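You operate a simulated robot arm through the tools that you are given. There is no shell and no other tool.

You run a simulated robot arm. Do the job below in one go: nothing can be reset, and whatever is moved stays where it is left.

JOB
Check the mix 26 beam in the 40 mm slot and damp it down.
Fine: dip the green pad in the water, wipe the beam in the slot till it is dark, put the pad back and lay the beam back in its tray. Leave the tray's other beam dry.

The check looks at the end state, three seconds after you hand in, the way a careful person would. Anything else that was tipped, shoved, dropped, spilled or broken makes it a failure.

ROBOT AND FRAMES
A 7-joint arm with a three-finger gripper, fixed in place. Base frame: the origin is at the foot of the arm, x ahead of it, y to its left, z up; the work surface is at about z = 86. Lengths are in cm, angles in rad, forces in N, time in s.
Its first joint turns from -2.897 to 2.897 rad. Payload 2.69 kg.
Tool frame: the origin (TCP) lies between the finger pads and is the grasp point; the fingertips stand 3 cm ahead of it; z points along the fingers, y is the line along which they close. The gripper opens to 12.8 cm. The gripper's body begins 11.7 cm behind the TCP.
Orientation is told as [roll, pitch, yaw] about the base's x, y, z axes, in that order, counted from this pose: with the fingers straight down and closing along the base's y, the tool's x points along the base's -x, its y along +y and its z along -z.

CONTROLS
- The arm moves only by the tool jog_arm. Its argument "motion" is one flat list of numbers, 7 for each row, row after row: the shift along the tool's x, y, z in cm, then the turn, a rotation vector about the tool's x, y, z in rad, then the finger opening in cm, from 0 to 12.8. In form: [tx, ty, tz, wx, wy, wz, jaw, tx, ty, tz, wx, wy, wz, jaw, ...]. A call has 1 to 20 rows; each row shifts and turns the commanded pose from where the row before left it, along the tool's axes as they then stand. Rows are played at 5 a second. More than 5 cm and 0.15 rad between two rows, or a gripper value outside its range, and nothing of the call is played. A pose out of reach is approached as far as the arm can. The call stops where the force on the tool passes 40 N (or 10 N more than at its start, if that is more) or the arm is blocked; 0.2 s more then pass. Each finger halts on what it meets, pressing with about 30 N; the grip force reading is that of the motor and also rises with nothing between the fingers. The clock runs only during rows and for 0.2 s after the last one: add rows that do not move to give the fingers time. It gives the time, the measured TCP pose, the force on the tool (base axes), the opening and the grip force at its end, in the units of the frame above (readings bear some noise), with the torque about the TCP (base axes, N m) and any sound that the robot's microphone picked up.
- Cameras (640 x 400 px; columns grow to the right, rows downward): "scene" is fixed at [4.96, 49.77, 160.98]; the picture's right is [-0.33, -0.94, 0.00], its down [-0.58, 0.20, -0.79] and it looks along [0.74, -0.26, -0.61] (base axes); focal length 376 px, centre (320, 200). "wrist" rides on the gripper at [5.8, 5.4, -13.1] in the tool frame; the picture's right is [-0.68, 0.74, 0.00], its down [-0.62, -0.57, -0.55] and it looks along [-0.40, -0.37, 0.84] (tool axes); focal length 234 px, centre (320, 200). There is no depth. A picture from a camera that has moved, and an enlarged one, comes with that camera's place and axes in the base frame and with its lens.
- camera(camera): a new picture of that camera. It takes no simulated time.
- move_column(by): slides the trunk up (or, below 0, down) by that many cm; the arm rides with it, the base frame stays. It gives what a move gives, with no picture.
- inspect(camera, box): a new picture of the part [left, top, right, bottom] of that camera's present view, enlarged. It takes no simulated time.
- job_done(): hands the job in; it is judged then, once.

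Places have to be worked out from the pictures, the camera data and where the tool is seen. Open the gripper and draw the arm clear of the work before you hand the job in, unless the task says otherwise.

The tools are called as a command line: name --argument value ..., lists and objects as JSON in quotes. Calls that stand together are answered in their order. jog_arm: Moves the arm, as the interface text tells. Its arguments: {"type":"object","properties":{"motion":{"type":"array"}},"required":["motion"]} The other tools are called the same way: move_column (by) slides the trunk up or down; camera (camera) takes a picture; inspect (camera, box) takes an enlarged picture of a part of a camera's view; job_done () hands the job in.

At the start:

```text
time: 0.0
position: [66.85, 9.26, 113.32]
orientation: [0.0, 0.0, 0.0]
contact_force: [-0.5, 0.0, -0.4]
torque: [0.0, 0.0, -0.02]
width: 12.82
grip_force: 0.1
trunk travel left (down, up): [-22.5, 12.5]
```

scene: 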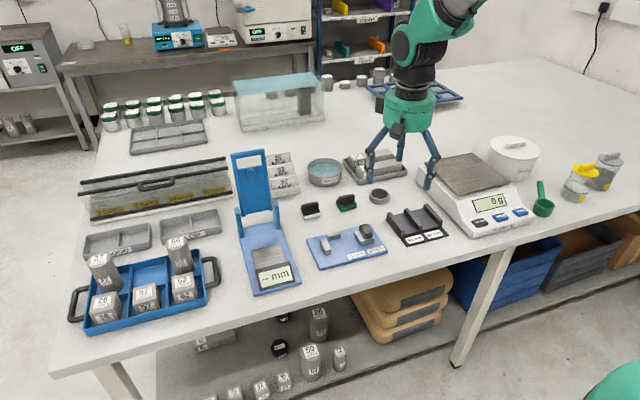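
wrist: 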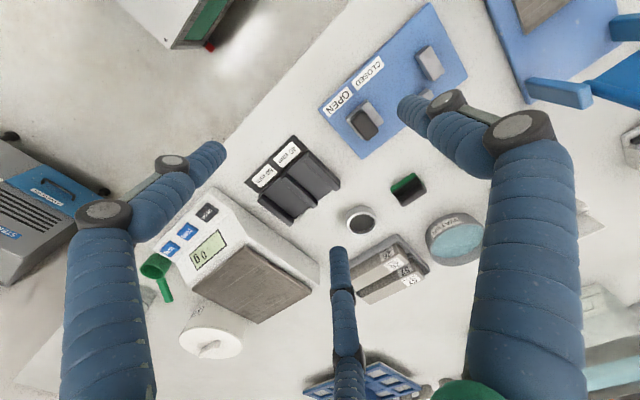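

I start by looking closely at the work area: the trays, pads, water dish and the slot block.

inspect --camera "scene" --box '[280, 130, 460, 250]'

inspect --camera "wrist" --box '[230, 120, 500, 320]'

inspect --camera "scene" --box '[220, 140, 400, 300]'

```text
3.33 times, centred on (370, 190) of scene
camera zoom: at [4.96, 49.77, 160.98], right [-0.33, -0.94, 0.0], down [-0.58, 0.2, -0.79], along [0.74, -0.26, -0.61], focal length 1252 px, centre (153, 233)
```

zoom: 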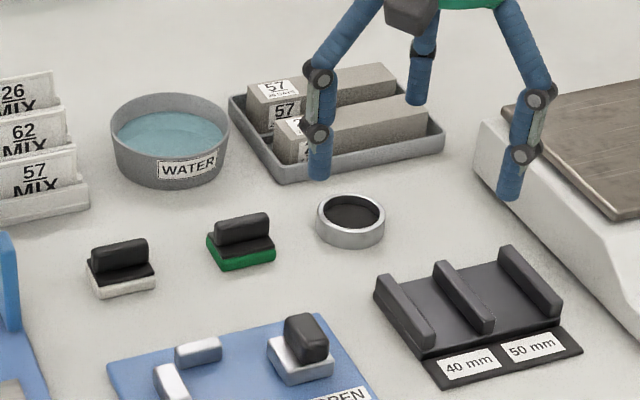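

```text
2.00 times, centred on (365, 220) of wrist
camera zoom: at [61.2, 14.74, 126.34], right [0.68, 0.74, 0.0], down [0.62, -0.57, 0.55], along [0.4, -0.37, -0.84], focal length 468 px, centre (230, 160)
```

zoom: 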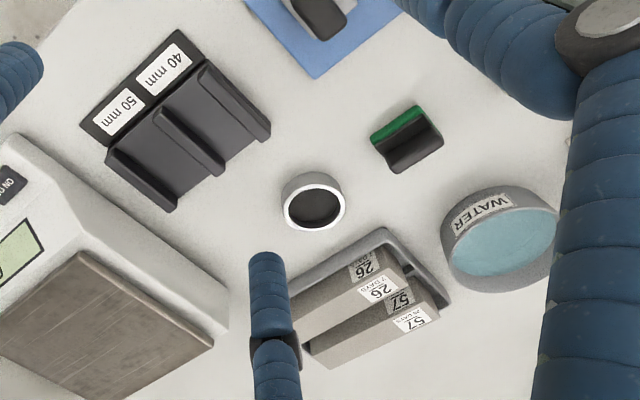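

```text
2.50 times, centred on (310, 220) of scene
camera zoom: at [4.96, 49.77, 160.98], right [-0.33, -0.94, 0.0], down [-0.58, 0.2, -0.79], along [0.74, -0.26, -0.61], focal length 939 px, centre (345, 150)
```

zoom: 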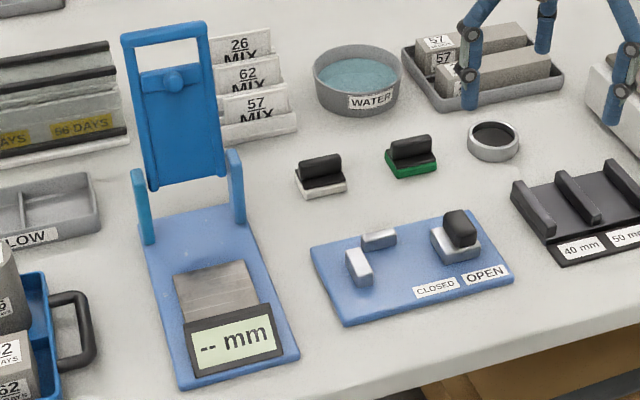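

The drawn hand shows three blue legs while the text describes a two-finger gripper closing along y. I close the fingers partly in free air to see how they really move.

jog_arm --motion '[0, 0, 0, 0, 0, 0, 6, 0, 0, 0, 0, 0, 0, 6, 0, 0, 0, 0, 0, 0, 6]'

camera --camera "wrist"

camera --camera "scene"

```text
time: 0.8
position: [66.84, 9.28, 113.32]
orientation: [0.0, 0.0, 0.0]
contact_force: [-0.6, 0.1, -0.3]
torque: [0.0, -0.03, 0.01]
width: 5.99
grip_force: 0.1
trunk travel left (down, up): [-22.5, 12.5]
```

```text
taken
camera wrist: at [61.2, 14.74, 126.34], right [0.68, 0.74, 0.0], down [0.62, -0.57, 0.55], along [0.4, -0.37, -0.84], focal length 234 px, centre (320, 200)
```

wrist: 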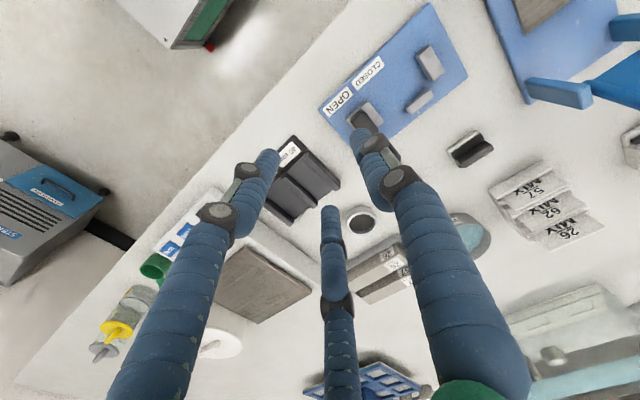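

```text
taken
```

scene: 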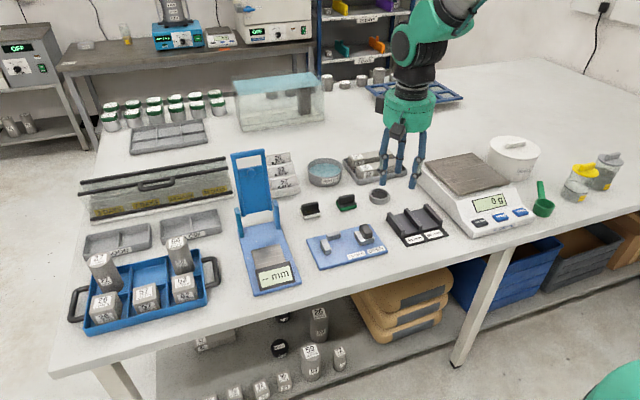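

The hand really is drawn as three centric fingers (one on +y, two on -y, 120° apart), so I'll keep clearances that suit both readings. The tray lies about x≈98–112, so I move over that area for a better view.

jog_arm --motion '[-4, -2, 0, 0, 0, 0, 12.8, -4, -2, 0, 0, 0, 0, 12.8, -4, -2, 0, 0, 0, 0, 12.8, -4, -2, 0, 0, 0, 0, 12.8, 0, 0, 0, 0, 0, 0, 12.8]'

camera --camera "wrist"

camera --camera "scene"

```text
time: 2.0
position: [83.27, 1.1, 113.34]
orientation: [0.0, 0.001, -0.001]
contact_force: [0.7, 0.1, -0.6]
torque: [0.07, 0.04, 0.03]
width: 12.79
grip_force: 0.1
trunk travel left (down, up): [-22.5, 12.5]
```

```text
taken
camera wrist: at [77.62, 6.61, 126.44], right [0.68, 0.74, 0.0], down [0.62, -0.57, 0.55], along [0.4, -0.37, -0.84], focal length 234 px, centre (320, 200)
```

wrist: 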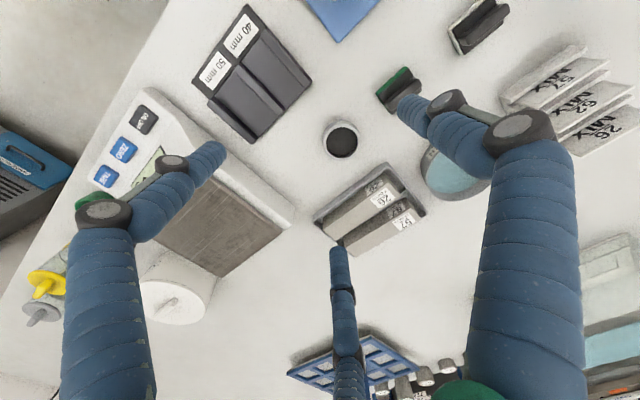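

```text
taken
```

scene: 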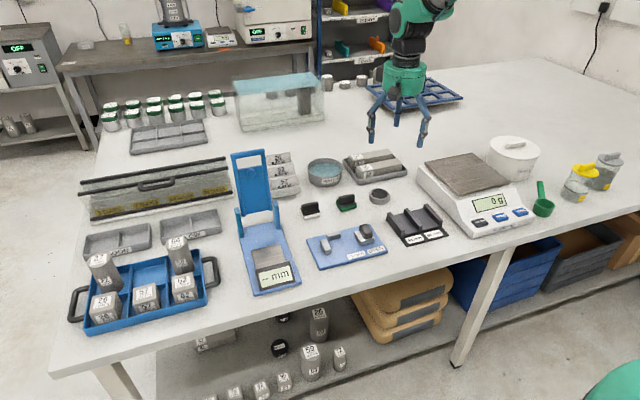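

Now a clear view of the tray. I enlarge it and the block, pad and water from both cameras.

inspect --camera "wrist" --box '[300, 110, 460, 260]'

inspect --camera "wrist" --box '[180, 0, 340, 150]'

inspect --camera "scene" --box '[300, 140, 420, 220]'

inspect --camera "scene" --box '[370, 180, 470, 260]'

```text
2.67 times, centred on (380, 185) of wrist
camera zoom: at [77.62, 6.61, 126.44], right [0.68, 0.74, 0.0], down [0.62, -0.57, 0.55], along [0.4, -0.37, -0.84], focal length 624 px, centre (160, 240)
```

zoom: 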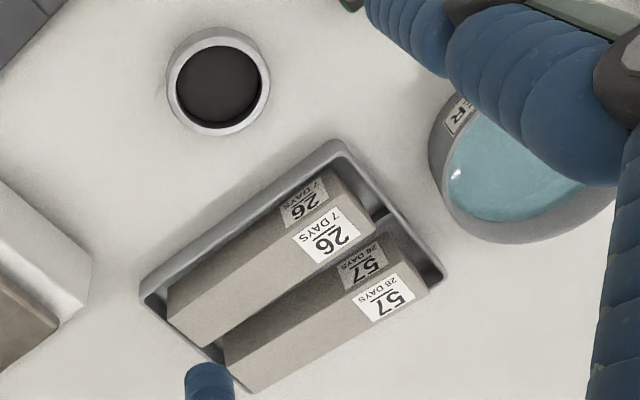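

```text
2.67 times, centred on (260, 75) of wrist
camera zoom: at [77.62, 6.61, 126.44], right [0.68, 0.74, 0.0], down [0.62, -0.57, 0.55], along [0.4, -0.37, -0.84], focal length 624 px, centre (480, 533)
```

zoom: 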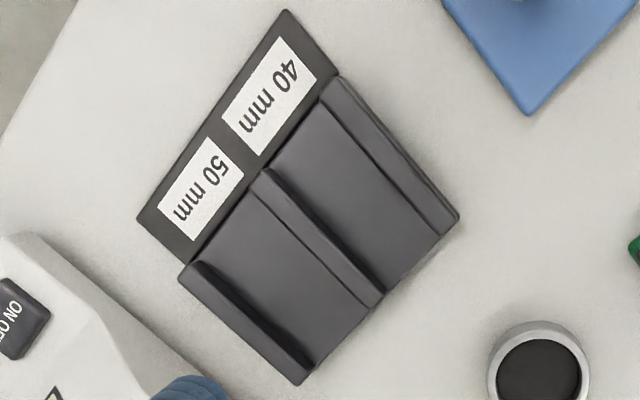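

```text
5.00 times, centred on (360, 180) of scene
camera zoom: at [4.96, 49.77, 160.98], right [-0.33, -0.94, 0.0], down [-0.58, 0.2, -0.79], along [0.74, -0.26, -0.61], focal length 1878 px, centre (120, 300)
```

zoom: 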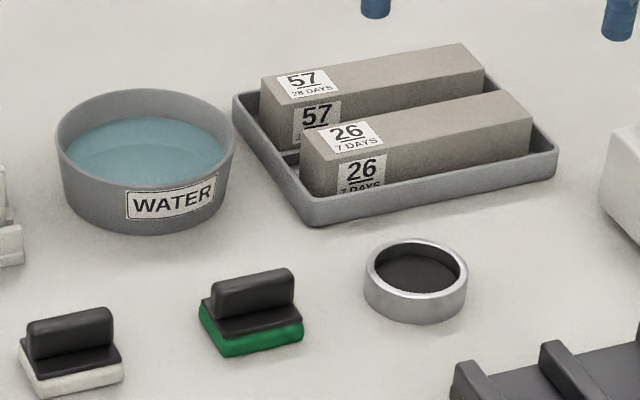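

```text
5.00 times, centred on (420, 220) of scene
camera zoom: at [4.96, 49.77, 160.98], right [-0.33, -0.94, 0.0], down [-0.58, 0.2, -0.79], along [0.74, -0.26, -0.61], focal length 1878 px, centre (-180, 100)
```

zoom: 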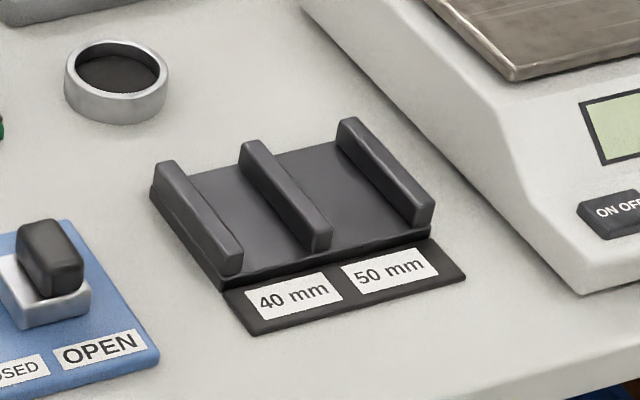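

I enlarge the beam ends and pad more to get exact sizes and labels.

inspect --camera "scene" --box '[344, 146, 414, 188]'

inspect --camera "scene" --box '[332, 186, 402, 228]'

inspect --camera "wrist" --box '[330, 150, 440, 215]'

```text
9.14 times, centred on (379, 167) of scene
camera zoom: at [4.96, 49.77, 160.98], right [-0.33, -0.94, 0.0], down [-0.58, 0.2, -0.79], along [0.74, -0.26, -0.61], focal length 3435 px, centre (-219, 502)
```

zoom: 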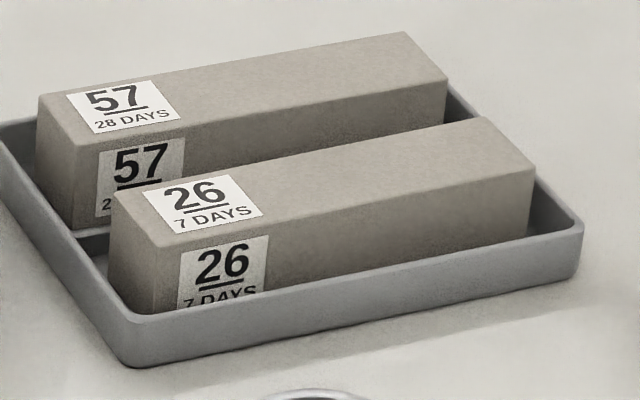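

```text
9.14 times, centred on (367, 207) of scene
camera zoom: at [4.96, 49.77, 160.98], right [-0.33, -0.94, 0.0], down [-0.58, 0.2, -0.79], along [0.74, -0.26, -0.61], focal length 3435 px, centre (-110, 136)
```

zoom: 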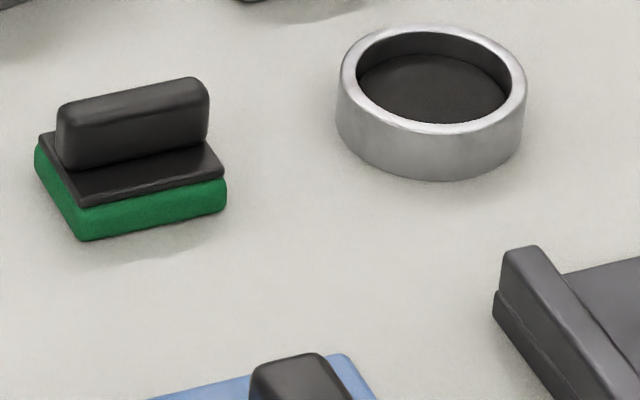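

```text
5.82 times, centred on (385, 182) of wrist
camera zoom: at [77.62, 6.61, 126.44], right [0.68, 0.74, 0.0], down [0.62, -0.57, 0.55], along [0.4, -0.37, -0.84], focal length 1362 px, centre (-58, 302)
```

zoom: 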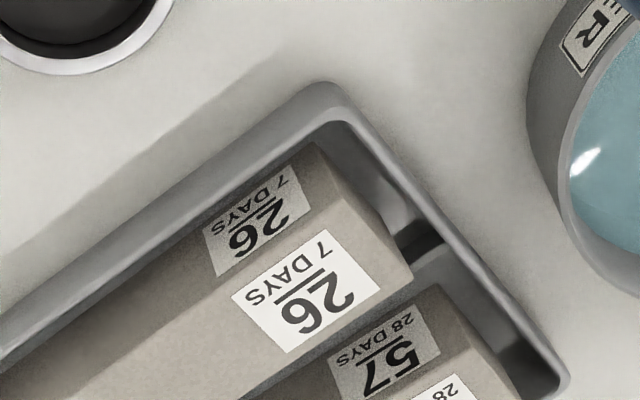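

The beam is about 16×4×4 cm, lying along y with its centre near (102.5, -6.5), top about z≈90.5; that is at the limit of reach. I turn the hand 90° (closing along x) and creep out toward it at a safe height to test the reach.

jog_arm --motion '[0, 0, 0, 0, 0, -0.1428, 12.8, 0, 0, 0, 0, 0, -0.1428, 12.8, 0, 0, 0, 0, 0, -0.1428, 12.8, 0, 0, 0, 0, 0, -0.1428, 12.8, 0, 0, 0, 0, 0, -0.1428, 12.8, 0, 0, 0, 0, 0, -0.1428, 12.8, 0, 0, 0, 0, 0, -0.1428, 12.8, 0, 0, 0, 0, 0, -0.1428, 12.8, 0, 0, 0, 0, 0, -0.1428, 12.8, 0, 0, 0, 0, 0, -0.1428, 12.8, 0, 0, 0, 0, 0, -0.1428, 12.8, 1.9, -4.2, 2, 0, 0, 0, 12.8, 1.9, -4.2, 2, 0, 0, 0, 12.8, 1.9, -4.2, 2, 0, 0, 0, 12.8, 1.9, -4.2, 2, 0, 0, 0, 12.8, 0, 0, 0, 0, 0, 0, 12.8]'

camera --camera "wrist"

camera --camera "scene"

```text
refused: row 12 steps farther than a row can; nothing moved
```

```text
taken
camera wrist: at [77.62, 6.61, 126.44], right [0.68, 0.74, 0.0], down [0.62, -0.57, 0.55], along [0.4, -0.37, -0.84], focal length 234 px, centre (320, 200)
```

wrist: 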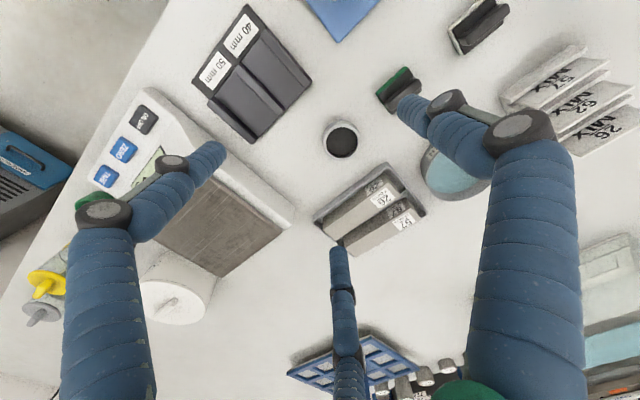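

```text
taken
```

scene: 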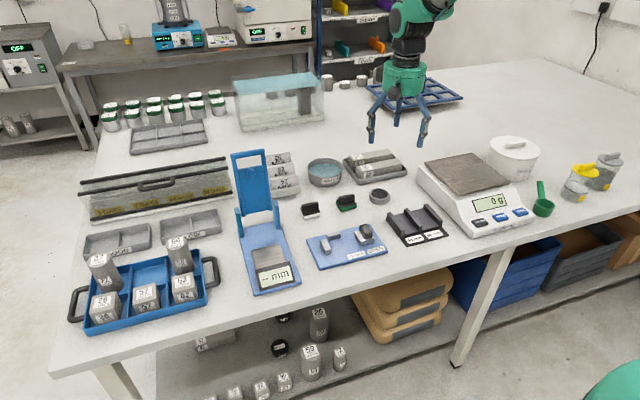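

The row was too long (5.02 cm); I split the same path into smaller steps.

jog_arm --motion '[0, 0, 0, 0, 0, -0.1428, 12.8, 0, 0, 0, 0, 0, -0.1428, 12.8, 0, 0, 0, 0, 0, -0.1428, 12.8, 0, 0, 0, 0, 0, -0.1428, 12.8, 0, 0, 0, 0, 0, -0.1428, 12.8, 0, 0, 0, 0, 0, -0.1428, 12.8, 0, 0, 0, 0, 0, -0.1428, 12.8, 0, 0, 0, 0, 0, -0.1428, 12.8, 0, 0, 0, 0, 0, -0.1428, 12.8, 0, 0, 0, 0, 0, -0.1428, 12.8, 0, 0, 0, 0, 0, -0.1428, 12.8, 1.3, -2.8, 1.3, 0, 0, 0, 12.8, 1.3, -2.8, 1.3, 0, 0, 0, 12.8, 1.3, -2.8, 1.3, 0, 0, 0, 12.8, 1.3, -2.8, 1.3, 0, 0, 0, 12.8, 1.3, -2.8, 1.3, 0, 0, 0, 12.8, 1.3, -2.8, 1.3, 0, 0, 0, 12.8, 0, 0, 0, 0, 0, 0, 12.8]'

camera --camera "wrist"

camera --camera "scene"

```text
time: 5.8
position: [99.38, -6.66, 105.42]
orientation: [0.001, 0.001, 1.572]
contact_force: [0.0, -0.3, -0.3]
torque: [0.03, -0.01, -0.02]
width: 12.79
grip_force: 0.0
trunk travel left (down, up): [-22.5, 12.5]
```

```text
taken
camera wrist: at [94.32, -12.3, 118.58], right [-0.74, 0.68, 0.0], down [0.57, 0.62, 0.55], along [0.37, 0.4, -0.84], focal length 234 px, centre (320, 200)
```

wrist: 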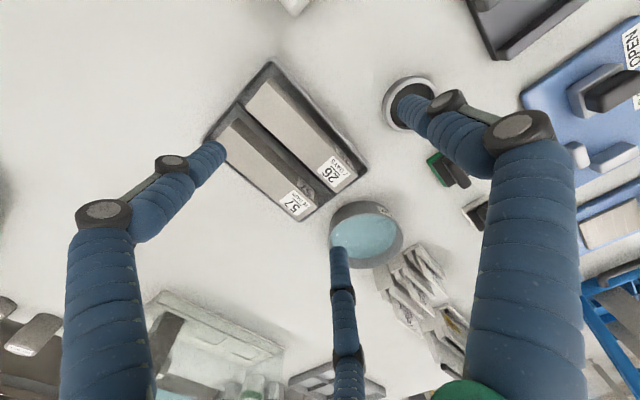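

```text
taken
```

scene: 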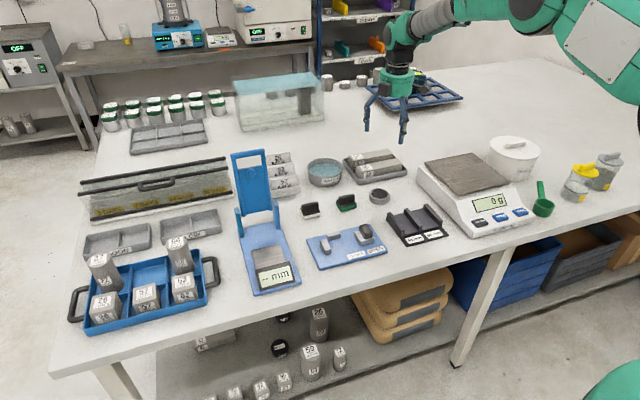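

Reached x≈99.4 without strain. I extend to about x=102.5 at the same height and look again.

jog_arm --motion '[0, -1, 0, 0, 0, 0, 12.8, 0, -1, 0, 0, 0, 0, 12.8, 0, -1, 0, 0, 0, 0, 12.8, 0, 0, 0, 0, 0, 0, 12.8, 0, 0, 0, 0, 0, 0, 12.8]'

inspect --camera "wrist" --box '[180, 30, 420, 280]'

camera --camera "scene"

```text
time: 7.0
position: [102.61, -6.57, 105.5]
orientation: [0.001, 0.001, 1.57]
contact_force: [0.3, 0.4, -0.1]
torque: [-0.01, 0.0, 0.01]
width: 12.8
grip_force: 0.1
trunk travel left (down, up): [-22.5, 12.5]
```

```text
1.60 times, centred on (300, 155) of wrist
camera zoom: at [97.32, -12.23, 118.53], right [-0.74, 0.68, 0.0], down [0.57, 0.62, 0.55], along [0.37, 0.4, -0.84], focal length 375 px, centre (352, 272)
```

zoom: 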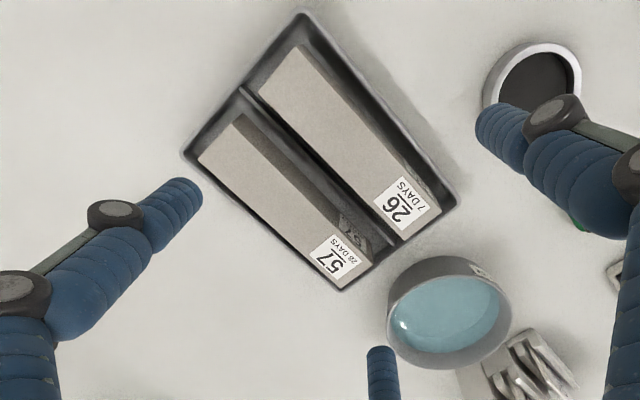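

```text
taken
```

scene: 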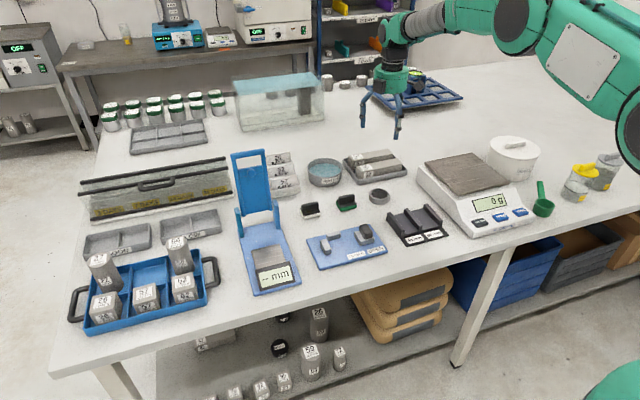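

The arm reaches x≈102.6. From this view beam 26 spans x≈100.2–104.4, y≈-14…1.5, with about a 2 cm gap to beam 57. I lower partway with the jaw at 5.2 cm and refine the position from closer.

jog_arm --motion '[0, 0.3, 2, 0, 0, 0, 5.2, -0.3, 0, 2, 0, 0, 0, 5.2, 0, 0, 2, 0, 0, 0, 5.2, 0, 0, 1.5, 0, 0, 0, 5.2, 0, 0, 0, 0, 0, 0, 5.2, 0, 0, 0, 0, 0, 0, 5.2]'

camera --camera "wrist"

inspect --camera "scene" --box '[330, 100, 430, 190]'

```text
time: 8.4
position: [102.26, -6.19, 97.81]
orientation: [0.0, 0.0, 1.571]
contact_force: [-0.3, 0.0, 0.6]
torque: [0.01, -0.04, -0.01]
width: 5.2
grip_force: 0.1
trunk travel left (down, up): [-22.5, 12.5]
```

```text
taken
camera wrist: at [97.08, -11.88, 110.94], right [-0.74, 0.68, 0.0], down [0.57, 0.62, 0.55], along [0.37, 0.4, -0.84], focal length 234 px, centre (320, 200)
```

wrist: 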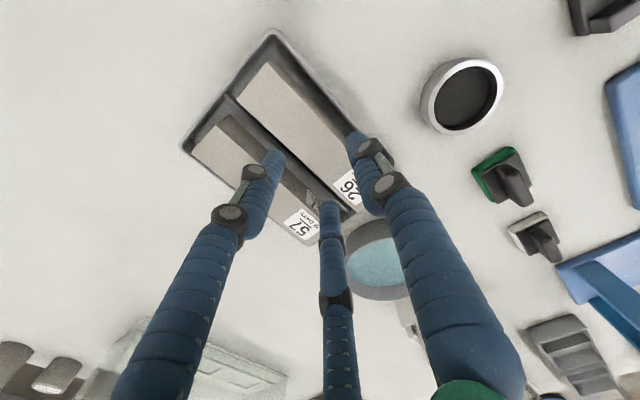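

```text
4.44 times, centred on (380, 145) of scene
camera zoom: at [4.96, 49.77, 160.98], right [-0.33, -0.94, 0.0], down [-0.58, 0.2, -0.79], along [0.74, -0.26, -0.61], focal length 1670 px, centre (53, 444)
```

zoom: 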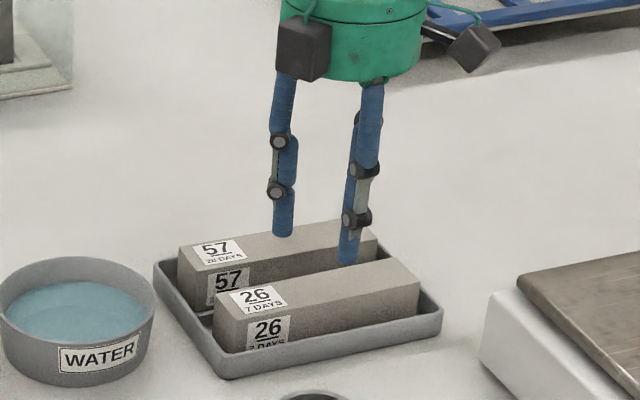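

The closer view puts beam 26's centre at about (102.4, -6.2) with the gap to beam 57 centred near x≈105.5. I descend slowly with small steps, watching for any touch.

jog_arm --motion '[0, -0.1, 1, 0, 0, 0, 5.2, 0, 0, 1, 0, 0, 0, 5.2, 0, 0, 1, 0, 0, 0, 5.2, 0, 0, 0.5, 0, 0, 0, 5.2, 0, 0, 0.3, 0, 0, 0, 5.2, 0, 0, 0.3, 0, 0, 0, 5.2, 0, 0, 0.3, 0, 0, 0, 5.2, 0, 0, 0.3, 0, 0, 0, 5.2, 0, 0, 0.3, 0, 0, 0, 5.2, 0, 0, 0.3, 0, 0, 0, 5.2, 0, 0, 0, 0, 0, 0, 5.2]'

inspect --camera "scene" --box '[330, 110, 430, 190]'

camera --camera "wrist"

```text
time: 10.8
position: [102.53, -6.29, 93.39]
orientation: [-0.007, 0.0, 1.57]
contact_force: [-3.2, 5.2, 37.8]
torque: [0.35, -0.55, 0.32]
width: 5.48
grip_force: 1.9
trunk travel left (down, up): [-22.5, 12.5]
```

```text
5.00 times, centred on (380, 150) of scene
camera zoom: at [4.96, 49.77, 160.98], right [-0.33, -0.94, 0.0], down [-0.58, 0.2, -0.79], along [0.74, -0.26, -0.61], focal length 1878 px, centre (20, 450)
```

zoom: 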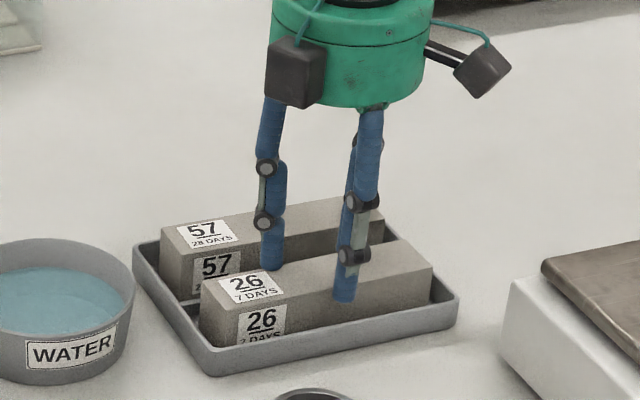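

```text
taken
camera wrist: at [97.25, -11.99, 106.37], right [-0.74, 0.68, -0.01], down [0.56, 0.62, 0.55], along [0.38, 0.4, -0.83], focal length 234 px, centre (320, 200)
```

wrist: 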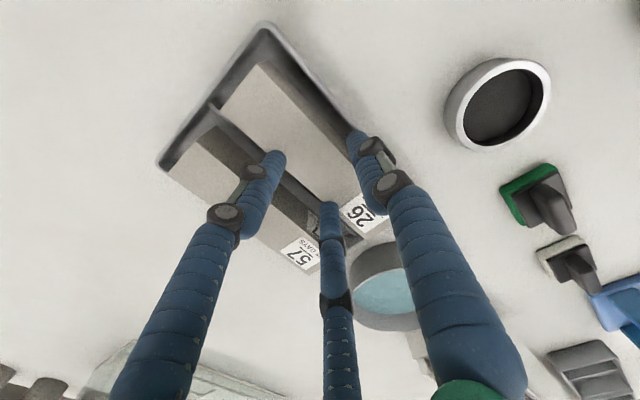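

The touch came at tip height ≈90.4 with the reaction 1.45 cm toward +x of the TCP: so the hand truly has three centric fingers (thumb on tool +y, two at ±120°), and beam 26's top is at z≈90.4. I lift straight off and check that nothing shifted.

jog_arm --motion '[0, 0, -0.5, 0, 0, 0, 5.2, 0, 0, -1, 0, 0, 0, 5.2, 0, 0, -2, 0, 0, 0, 6, 0, 0, -3, 0, 0, 0, 6, 0, 0, -3, 0, 0, 0, 6, 0, 0, -3, 0, 0, 0, 6, 0, 0, 0, 0, 0, 0, 6]'

inspect --camera "scene" --box '[344, 146, 414, 188]'

camera --camera "wrist"

inspect --camera "scene" --box '[380, 195, 455, 250]'

```text
time: 12.4
position: [102.44, -6.3, 105.34]
orientation: [0.002, -0.001, 1.573]
contact_force: [0.0, -0.2, 0.3]
torque: [-0.02, -0.02, 0.02]
width: 6.02
grip_force: 0.0
trunk travel left (down, up): [-22.5, 12.5]
```

```text
9.14 times, centred on (379, 167) of scene
camera zoom: at [4.96, 49.77, 160.98], right [-0.33, -0.94, 0.0], down [-0.58, 0.2, -0.79], along [0.74, -0.26, -0.61], focal length 3435 px, centre (-219, 502)
```

zoom: 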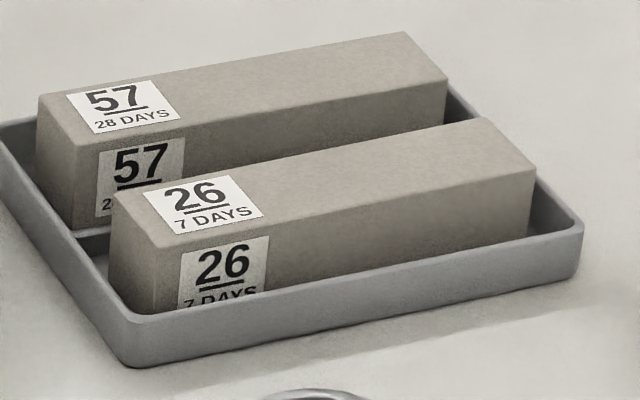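

```text
taken
camera wrist: at [97.18, -12.0, 118.36], right [-0.74, 0.68, 0.0], down [0.57, 0.62, 0.55], along [0.37, 0.4, -0.84], focal length 234 px, centre (320, 200)
```

wrist: 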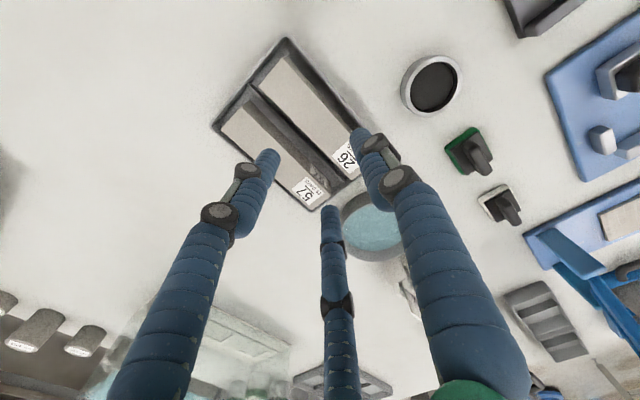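

```text
7.27 times, centred on (418, 222) of scene
camera zoom: at [4.96, 49.77, 160.98], right [-0.33, -0.94, 0.0], down [-0.58, 0.2, -0.79], along [0.74, -0.26, -0.61], focal length 2732 px, centre (-389, 36)
```

zoom: 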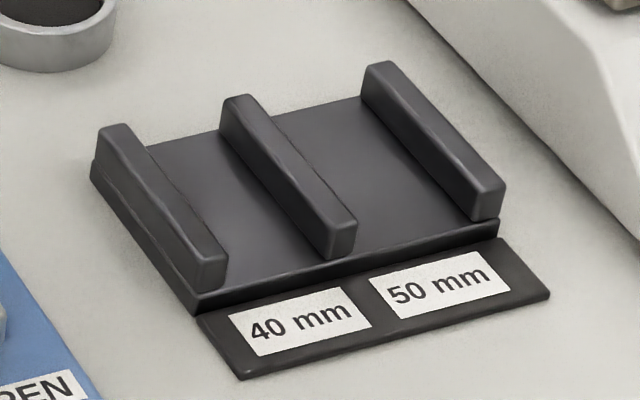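

Nothing moved. I'll use the thumb in the gap between the beams and the two other fingers over the front rim, so I turn the hand by π the other way (yaw to -1.57) at this height.

jog_arm --motion '[0, 0, 0, 0, 0, 0.1428, 6, 0, 0, 0, 0, 0, 0.1428, 6, 0, 0, 0, 0, 0, 0.1428, 6, 0, 0, 0, 0, 0, 0.1428, 6, 0, 0, 0, 0, 0, 0.1428, 6, 0, 0, 0, 0, 0, 0.1428, 6, 0, 0, 0, 0, 0, 0.1428, 6, 0, 0, 0, 0, 0, 0.1428, 6, 0, 0, 0, 0, 0, 0.1428, 6, 0, 0, 0, 0, 0, 0.1428, 6, 0, 0, 0, 0, 0, 0.1428, 6, 0, 0, 0, 0, 0, 0.1428, 6, 0, 0, 0, 0, 0, 0.1428, 6, 0, 0, 0, 0, 0, 0.1428, 6, 0, 0, 0, 0, 0, 0.1428, 6, 0, 0, 0, 0, 0, 0.1428, 6, 0, 0, 0, 0, 0, 0.1428, 6, 0, 0, 0, 0, 0, 0.1428, 6, 0, 0, 0, 0, 0, 0.1428, 6, 0, 0, 0, 0, 0, 0.1428, 6]'

```text
time: 16.6
position: [102.54, -6.34, 105.05]
orientation: [-0.001, -0.001, -1.289]
contact_force: [0.2, 0.4, -0.5]
torque: [0.0, -0.05, 0.03]
width: 5.99
grip_force: 0.2
trunk travel left (down, up): [-22.5, 12.5]
```

Finishing the turn and shifting to about x=101.15, y=-6.2 with jaw 7.8, then I look from this opposite side to pin down the beam's edges.

jog_arm --motion '[0, 0, 0, 0, 0, 0.141, 7.8, 0, 0, 0, 0, 0, 0.141, 7.8, 0.1, -1.3, 0, 0, 0, 0, 7.8, 0, 0, 0, 0, 0, 0, 7.8, 0, 0, 0, 0, 0, 0, 7.8]'

camera --camera "wrist"

inspect --camera "wrist" --box '[240, 80, 480, 260]'

```text
time: 17.8
position: [101.15, -6.28, 105.08]
orientation: [0.0, 0.001, -1.568]
contact_force: [0.0, -0.6, 0.0]
torque: [0.02, 0.0, 0.02]
width: 7.8
grip_force: 0.1
trunk travel left (down, up): [-22.5, 12.5]
```

```text
taken
camera wrist: at [106.7, -0.33, 118.08], right [0.74, -0.67, 0.0], down [-0.56, -0.62, 0.55], along [-0.37, -0.41, -0.84], focal length 234 px, centre (320, 200)
```

wrist: 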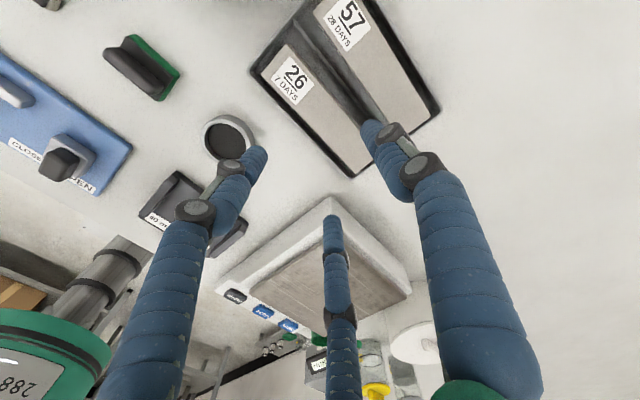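

```text
2.22 times, centred on (360, 170) of wrist
camera zoom: at [106.7, -0.33, 118.08], right [0.74, -0.67, 0.0], down [-0.56, -0.62, 0.55], along [-0.37, -0.41, -0.84], focal length 520 px, centre (231, 267)
```

zoom: 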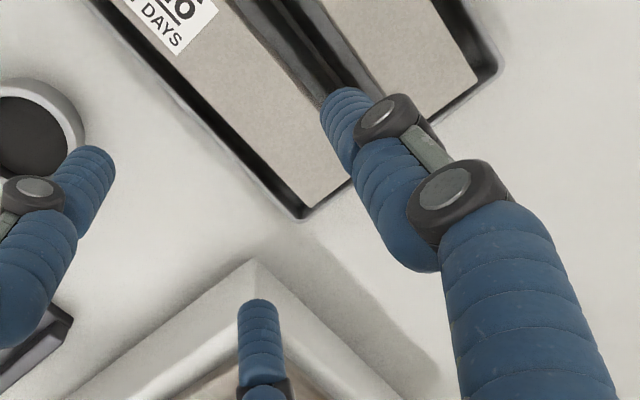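

Both views agree: beam 26 spans x≈100.5–104.5, y≈-13.7…1.8, top z≈90.4. I centre at (101.3, -6.0) so the thumb enters the gap, and descend slowly to fingertip height ≈90.1 first.

jog_arm --motion '[0.28, 0.15, 2, 0, 0, 0, 7.8, 0, 0, 2, 0, 0, 0, 7.8, 0, 0, 2, 0, 0, 0, 7.8, 0, 0, 2, 0, 0, 0, 7.8, 0, 0, 1, 0, 0, 0, 7.8, 0, 0, 0.5, 0, 0, 0, 7.8, 0, 0, 0.5, 0, 0, 0, 7.8, 0, 0, 0.4, 0, 0, 0, 7.8, 0, 0, 0.4, 0, 0, 0, 7.8, 0, 0, 0.4, 0, 0, 0, 7.8, 0, 0, 0.4, 0, 0, 0, 7.8, 0, 0, 0.4, 0, 0, 0, 7.8, 0, 0, 0, 0, 0, 0, 7.8]'

camera --camera "wrist"

inspect --camera "scene" --box '[330, 110, 430, 190]'

```text
time: 20.6
position: [101.32, -5.96, 93.27]
orientation: [0.0, 0.001, -1.567]
contact_force: [0.0, -0.2, -0.3]
torque: [0.0, -0.02, 0.0]
width: 7.78
grip_force: 0.1
trunk travel left (down, up): [-22.5, 12.5]
```

```text
taken
camera wrist: at [106.86, 0.0, 106.32], right [0.74, -0.67, 0.0], down [-0.56, -0.62, 0.55], along [-0.37, -0.41, -0.84], focal length 234 px, centre (320, 200)
```

wrist: 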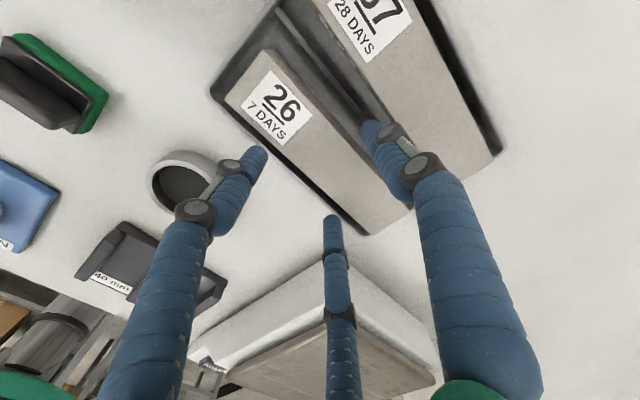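

```text
5.00 times, centred on (380, 150) of scene
camera zoom: at [4.96, 49.77, 160.98], right [-0.33, -0.94, 0.0], down [-0.58, 0.2, -0.79], along [0.74, -0.26, -0.61], focal length 1878 px, centre (20, 450)
```

zoom: 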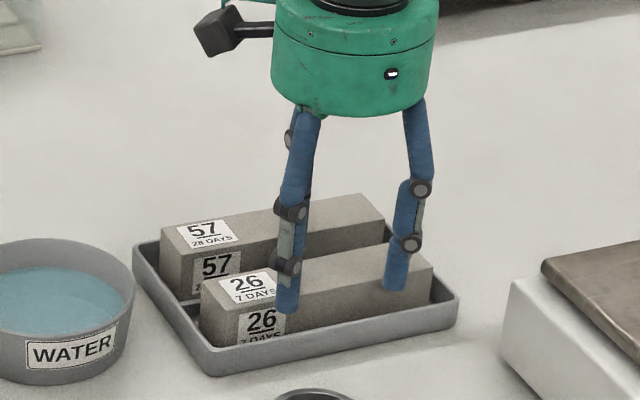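

No touch; the fingers straddle the beam. I go down to tip height ≈88.85 (above the tray rim) and close gradually.

jog_arm --motion '[0, 0, 0.4, 0, 0, 0, 7.8, 0, 0, 0.4, 0, 0, 0, 7.8, 0, 0, 0.35, 0, 0, 0, 7.8, 0, 0, 0.3, 0, 0, 0, 7.8, 0, 0, 0, 0, 0, 0, 7.4, 0, 0, 0, 0, 0, 0, 7.0, 0, 0, 0, 0, 0, 0, 6.7, 0, 0, 0, 0, 0, 0, 6.4, 0, 0, 0, 0, 0, 0, 6.1, 0, 0, 0, 0, 0, 0, 5.8, 0, 0, 0, 0, 0, 0, 5.4, 0, 0, 0, 0, 0, 0, 5.0, 0, 0, 0, 0, 0, 0, 4.5, 0, 0, 0, 0, 0, 0, 4.0, 0, 0, 0, 0, 0, 0, 4.0]'

camera --camera "wrist"

inspect --camera "scene" --box '[330, 110, 430, 190]'

```text
time: 23.8
position: [101.49, -5.74, 91.82]
orientation: [0.0, 0.0, -1.566]
contact_force: [0.4, -0.1, 1.6]
torque: [0.11, -0.09, -0.07]
width: 5.75
grip_force: 30.1
trunk travel left (down, up): [-22.5, 12.5]
```

```text
taken
camera wrist: at [106.93, 0.18, 104.75], right [0.74, -0.67, 0.0], down [-0.56, -0.62, 0.55], along [-0.37, -0.41, -0.84], focal length 234 px, centre (320, 200)
```

wrist: 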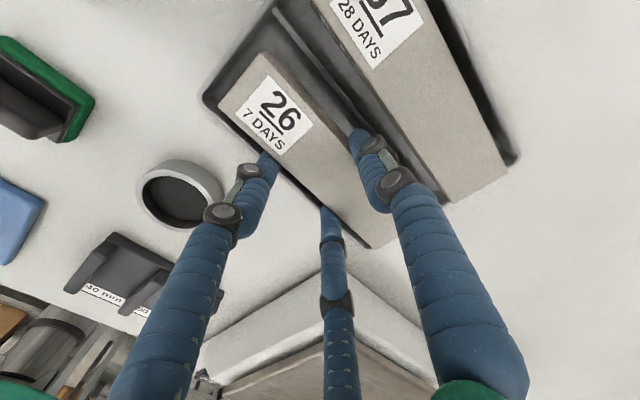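

```text
5.00 times, centred on (380, 150) of scene
camera zoom: at [4.96, 49.77, 160.98], right [-0.33, -0.94, 0.0], down [-0.58, 0.2, -0.79], along [0.74, -0.26, -0.61], focal length 1878 px, centre (20, 450)
```

zoom: 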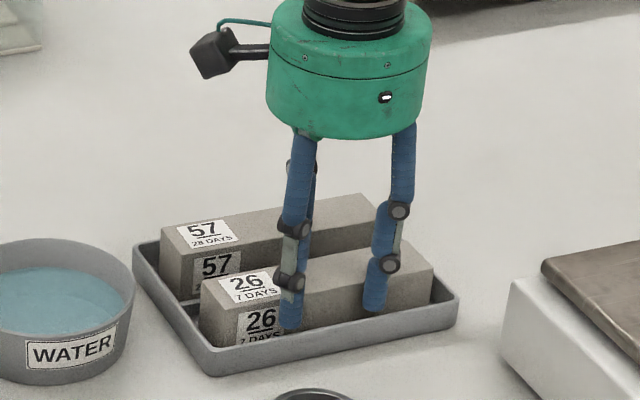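

Gripped: width 5.75, 30 N, beam appears seated. I lift straight up slowly and check that only beam 26 comes along.

jog_arm --motion '[0, 0, 0, 0, 0, 0, 3.5, 0, 0, -0.3, 0, 0, 0, 3.5, 0, 0, -0.5, 0, 0, 0, 3.5, 0, 0, -0.7, 0, 0, 0, 3.5, 0, 0, -1, 0, 0, 0, 3.5, 0, 0, -1, 0, 0, 0, 3.5, 0, 0, -1.5, 0, 0, 0, 3.5, 0, 0, -1.5, 0, 0, 0, 3.5, 0, 0, -1.5, 0, 0, 0, 3.5, 0, 0, 0, 0, 0, 0, 3.5]'

camera --camera "wrist"

inspect --camera "scene" --box '[330, 90, 430, 190]'

```text
time: 26.0
position: [101.16, -5.93, 99.45]
orientation: [0.0, -0.001, -1.567]
contact_force: [-0.4, -0.1, -4.6]
torque: [-0.02, 0.02, 0.02]
width: 5.74
grip_force: 30.6
trunk travel left (down, up): [-22.5, 12.5]
```

```text
taken
camera wrist: at [106.67, 0.1, 112.52], right [0.74, -0.67, 0.0], down [-0.56, -0.62, 0.55], along [-0.37, -0.41, -0.84], focal length 234 px, centre (320, 200)
```

wrist: 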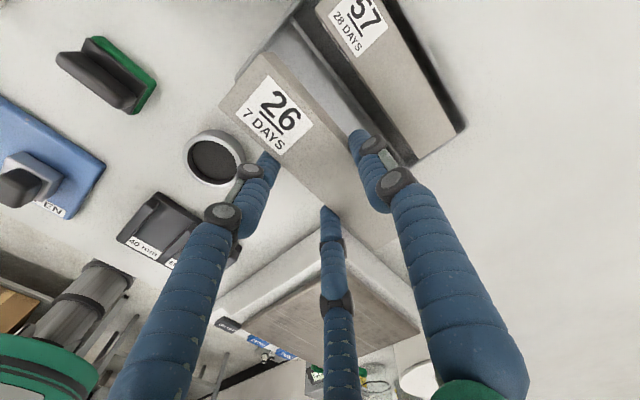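

```text
4.00 times, centred on (380, 140) of scene
camera zoom: at [4.96, 49.77, 160.98], right [-0.33, -0.94, 0.0], down [-0.58, 0.2, -0.79], along [0.74, -0.26, -0.61], focal length 1503 px, centre (80, 440)
```

zoom: 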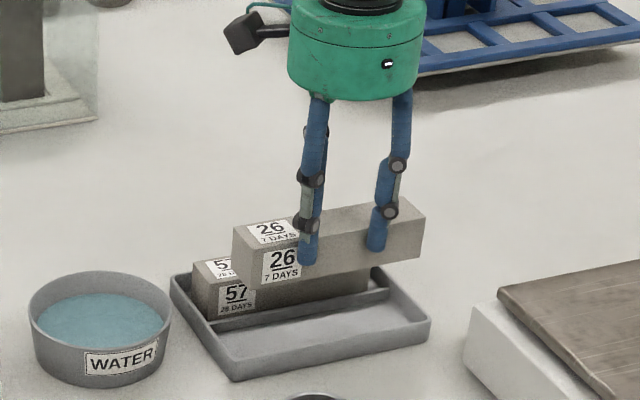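

Beam 26 is up alone, weight ≈4.6 N, balanced. I raise it to clear everything, turn it 90° (label end toward the arm) and carry it over the 40 mm slot.

jog_arm --motion '[0, 0, -3, 0, 0, 0, 3.5, 0, 0, -3, 0, 0, 0, 3.5, 0, 0, 0, 0, 0, -0.14245, 3.5, 0, 0, 0, 0, 0, -0.14245, 3.5, 0, 0, 0, 0, 0, -0.14245, 3.5, 0, 0, 0, 0, 0, -0.14245, 3.5, 0, 0, 0, 0, 0, -0.14245, 3.5, 0, 0, 0, 0, 0, -0.14245, 3.5, 0, 0, 0, 0, 0, -0.14245, 3.5, 0, 0, 0, 0, 0, -0.14245, 3.5, 0, 0, 0, 0, 0, -0.14245, 3.5, 0, 0, 0, 0, 0, -0.14245, 3.5, 0, 0, 0, 0, 0, -0.14245, 3.5, 3.614, 0.481, 0, 0, 0, 0, 3.5, 3.614, 0.481, 0, 0, 0, 0, 3.5, 3.614, 0.481, 0, 0, 0, 0, 3.5, 3.614, 0.481, 0, 0, 0, 0, 3.5, 3.614, 0.481, 0, 0, 0, 0, 3.5, 3.614, 0.481, 0, 0, 0, 0, 3.5, 3.614, 0.481, 0, 0, 0, 0, 3.5]'

camera --camera "wrist"

camera --camera "scene"

```text
time: 30.2
position: [76.36, -2.42, 105.78]
orientation: [-0.001, -0.002, -0.002]
contact_force: [-0.2, -0.3, -5.1]
torque: [-0.06, 0.06, -0.03]
width: 5.73
grip_force: 30.6
trunk travel left (down, up): [-22.5, 12.5]
```

```text
taken
camera wrist: at [70.71, 3.05, 118.81], right [0.68, 0.74, 0.0], down [0.61, -0.57, 0.55], along [0.4, -0.37, -0.84], focal length 234 px, centre (320, 200)
```

wrist: 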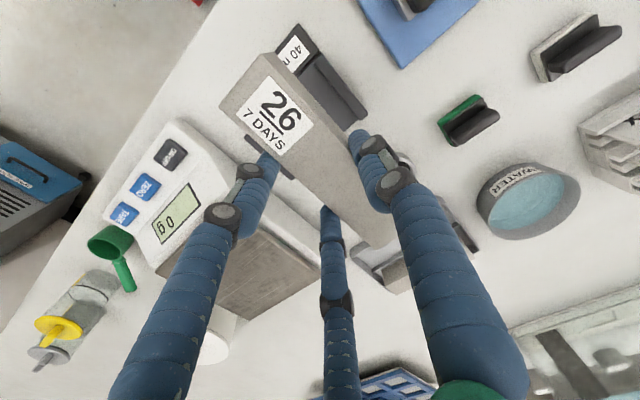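

```text
taken
```

scene: 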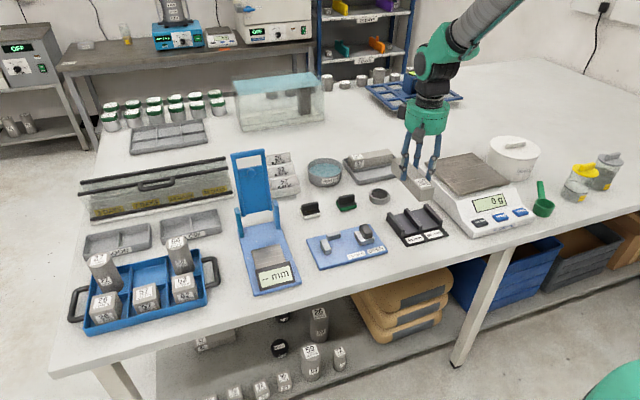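

Beam is held level above the block. I lower it to about 2 cm above the slot walls and check alignment in both cameras.

jog_arm --motion '[0.3, -0.1, 2, 0, 0, 0, 3.5, 0, 0, 2, 0, 0, 0, 3.5, 0, 0, 2, 0, 0, 0, 3.5, 0, 0, 2, 0, 0, 0, 3.5, 0, 0, 1.7, 0, 0, 0, 3.5, 0, 0, 0, 0, 0, 0, 3.5, 0, 0, 0, 0, 0, 0, 3.5]'

camera --camera "wrist"

inspect --camera "scene" --box '[380, 180, 460, 250]'

inspect --camera "wrist" --box '[180, 0, 420, 160]'

```text
time: 31.8
position: [75.78, -2.63, 95.99]
orientation: [-0.001, 0.0, 0.001]
contact_force: [-0.5, 0.4, -5.2]
torque: [-0.06, 0.01, 0.03]
width: 5.73
grip_force: 30.0
trunk travel left (down, up): [-22.5, 12.5]
```

```text
taken
camera wrist: at [70.01, 2.88, 109.14], right [0.68, 0.74, 0.0], down [0.62, -0.57, 0.55], along [0.4, -0.37, -0.84], focal length 234 px, centre (320, 200)
```

wrist: 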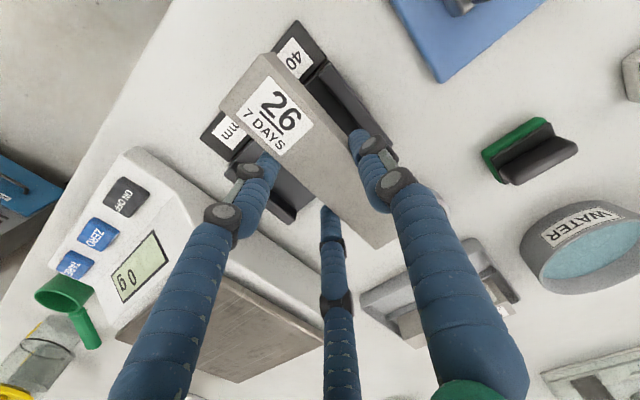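

```text
5.71 times, centred on (420, 215) of scene
camera zoom: at [4.96, 49.77, 160.98], right [-0.33, -0.94, 0.0], down [-0.58, 0.2, -0.79], along [0.74, -0.26, -0.61], focal length 2147 px, centre (-251, 114)
```

zoom: 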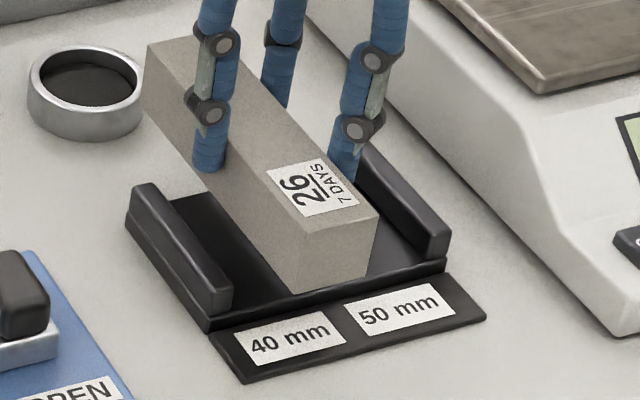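

```text
2.50 times, centred on (300, 80) of wrist
camera zoom: at [70.01, 2.88, 109.14], right [0.68, 0.74, 0.0], down [0.62, -0.57, 0.55], along [0.4, -0.37, -0.84], focal length 585 px, centre (370, 500)
```

zoom: 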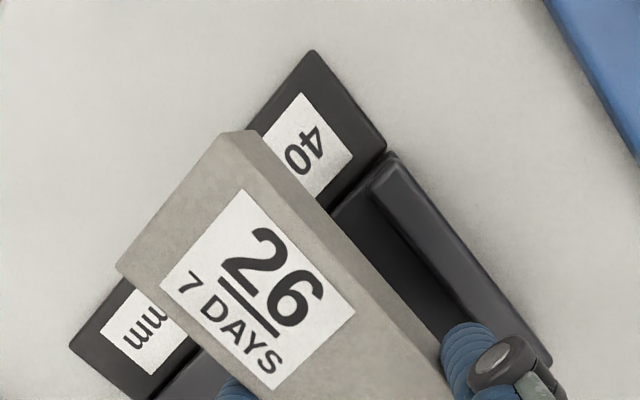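

Comparing both cameras, the slot centre is at y≈-0.7 and the beam's at y≈-1.6, wall tops about z≈89.1. I shift +0.87 in y, lower 1 cm to just above the walls and re-check.

jog_arm --motion '[0.15, 0.44, 0, 0, 0, 0, 3.5, 0.15, 0.44, 0, 0, 0, 0, 3.5, 0, 0, 0.5, 0, 0, 0, 3.5, 0, 0, 0.4, 0, 0, 0, 3.5, 0, 0, 0, 0, 0, 0, 3.5, 0, 0, 0, 0, 0, 0, 3.5]'

inspect --camera "scene" --box '[380, 180, 460, 250]'

inspect --camera "wrist" --box '[180, 0, 420, 160]'

```text
time: 33.2
position: [75.43, -1.66, 95.09]
orientation: [0.001, 0.001, 0.0]
contact_force: [-0.1, 0.4, -5.0]
torque: [-0.05, 0.0, 0.01]
width: 5.73
grip_force: 30.0
trunk travel left (down, up): [-22.5, 12.5]
```

```text
5.71 times, centred on (420, 215) of scene
camera zoom: at [4.96, 49.77, 160.98], right [-0.33, -0.94, 0.0], down [-0.58, 0.2, -0.79], along [0.74, -0.26, -0.61], focal length 2147 px, centre (-251, 114)
```

zoom: 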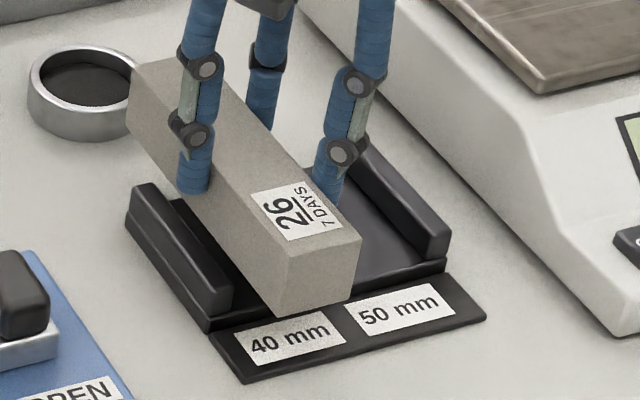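

```text
2.50 times, centred on (300, 80) of wrist
camera zoom: at [69.73, 3.76, 108.14], right [0.68, 0.74, 0.0], down [0.62, -0.57, 0.55], along [0.4, -0.37, -0.84], focal length 585 px, centre (370, 500)
```

zoom: 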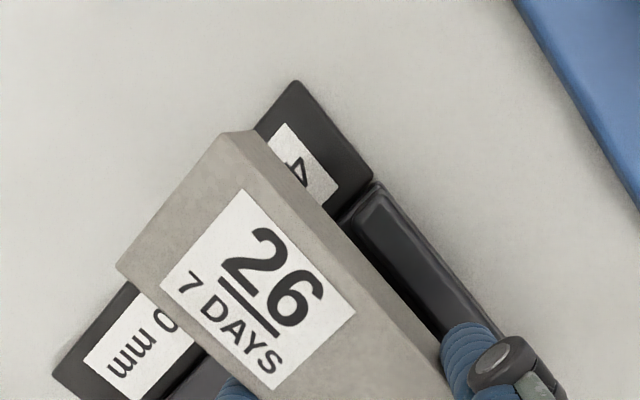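

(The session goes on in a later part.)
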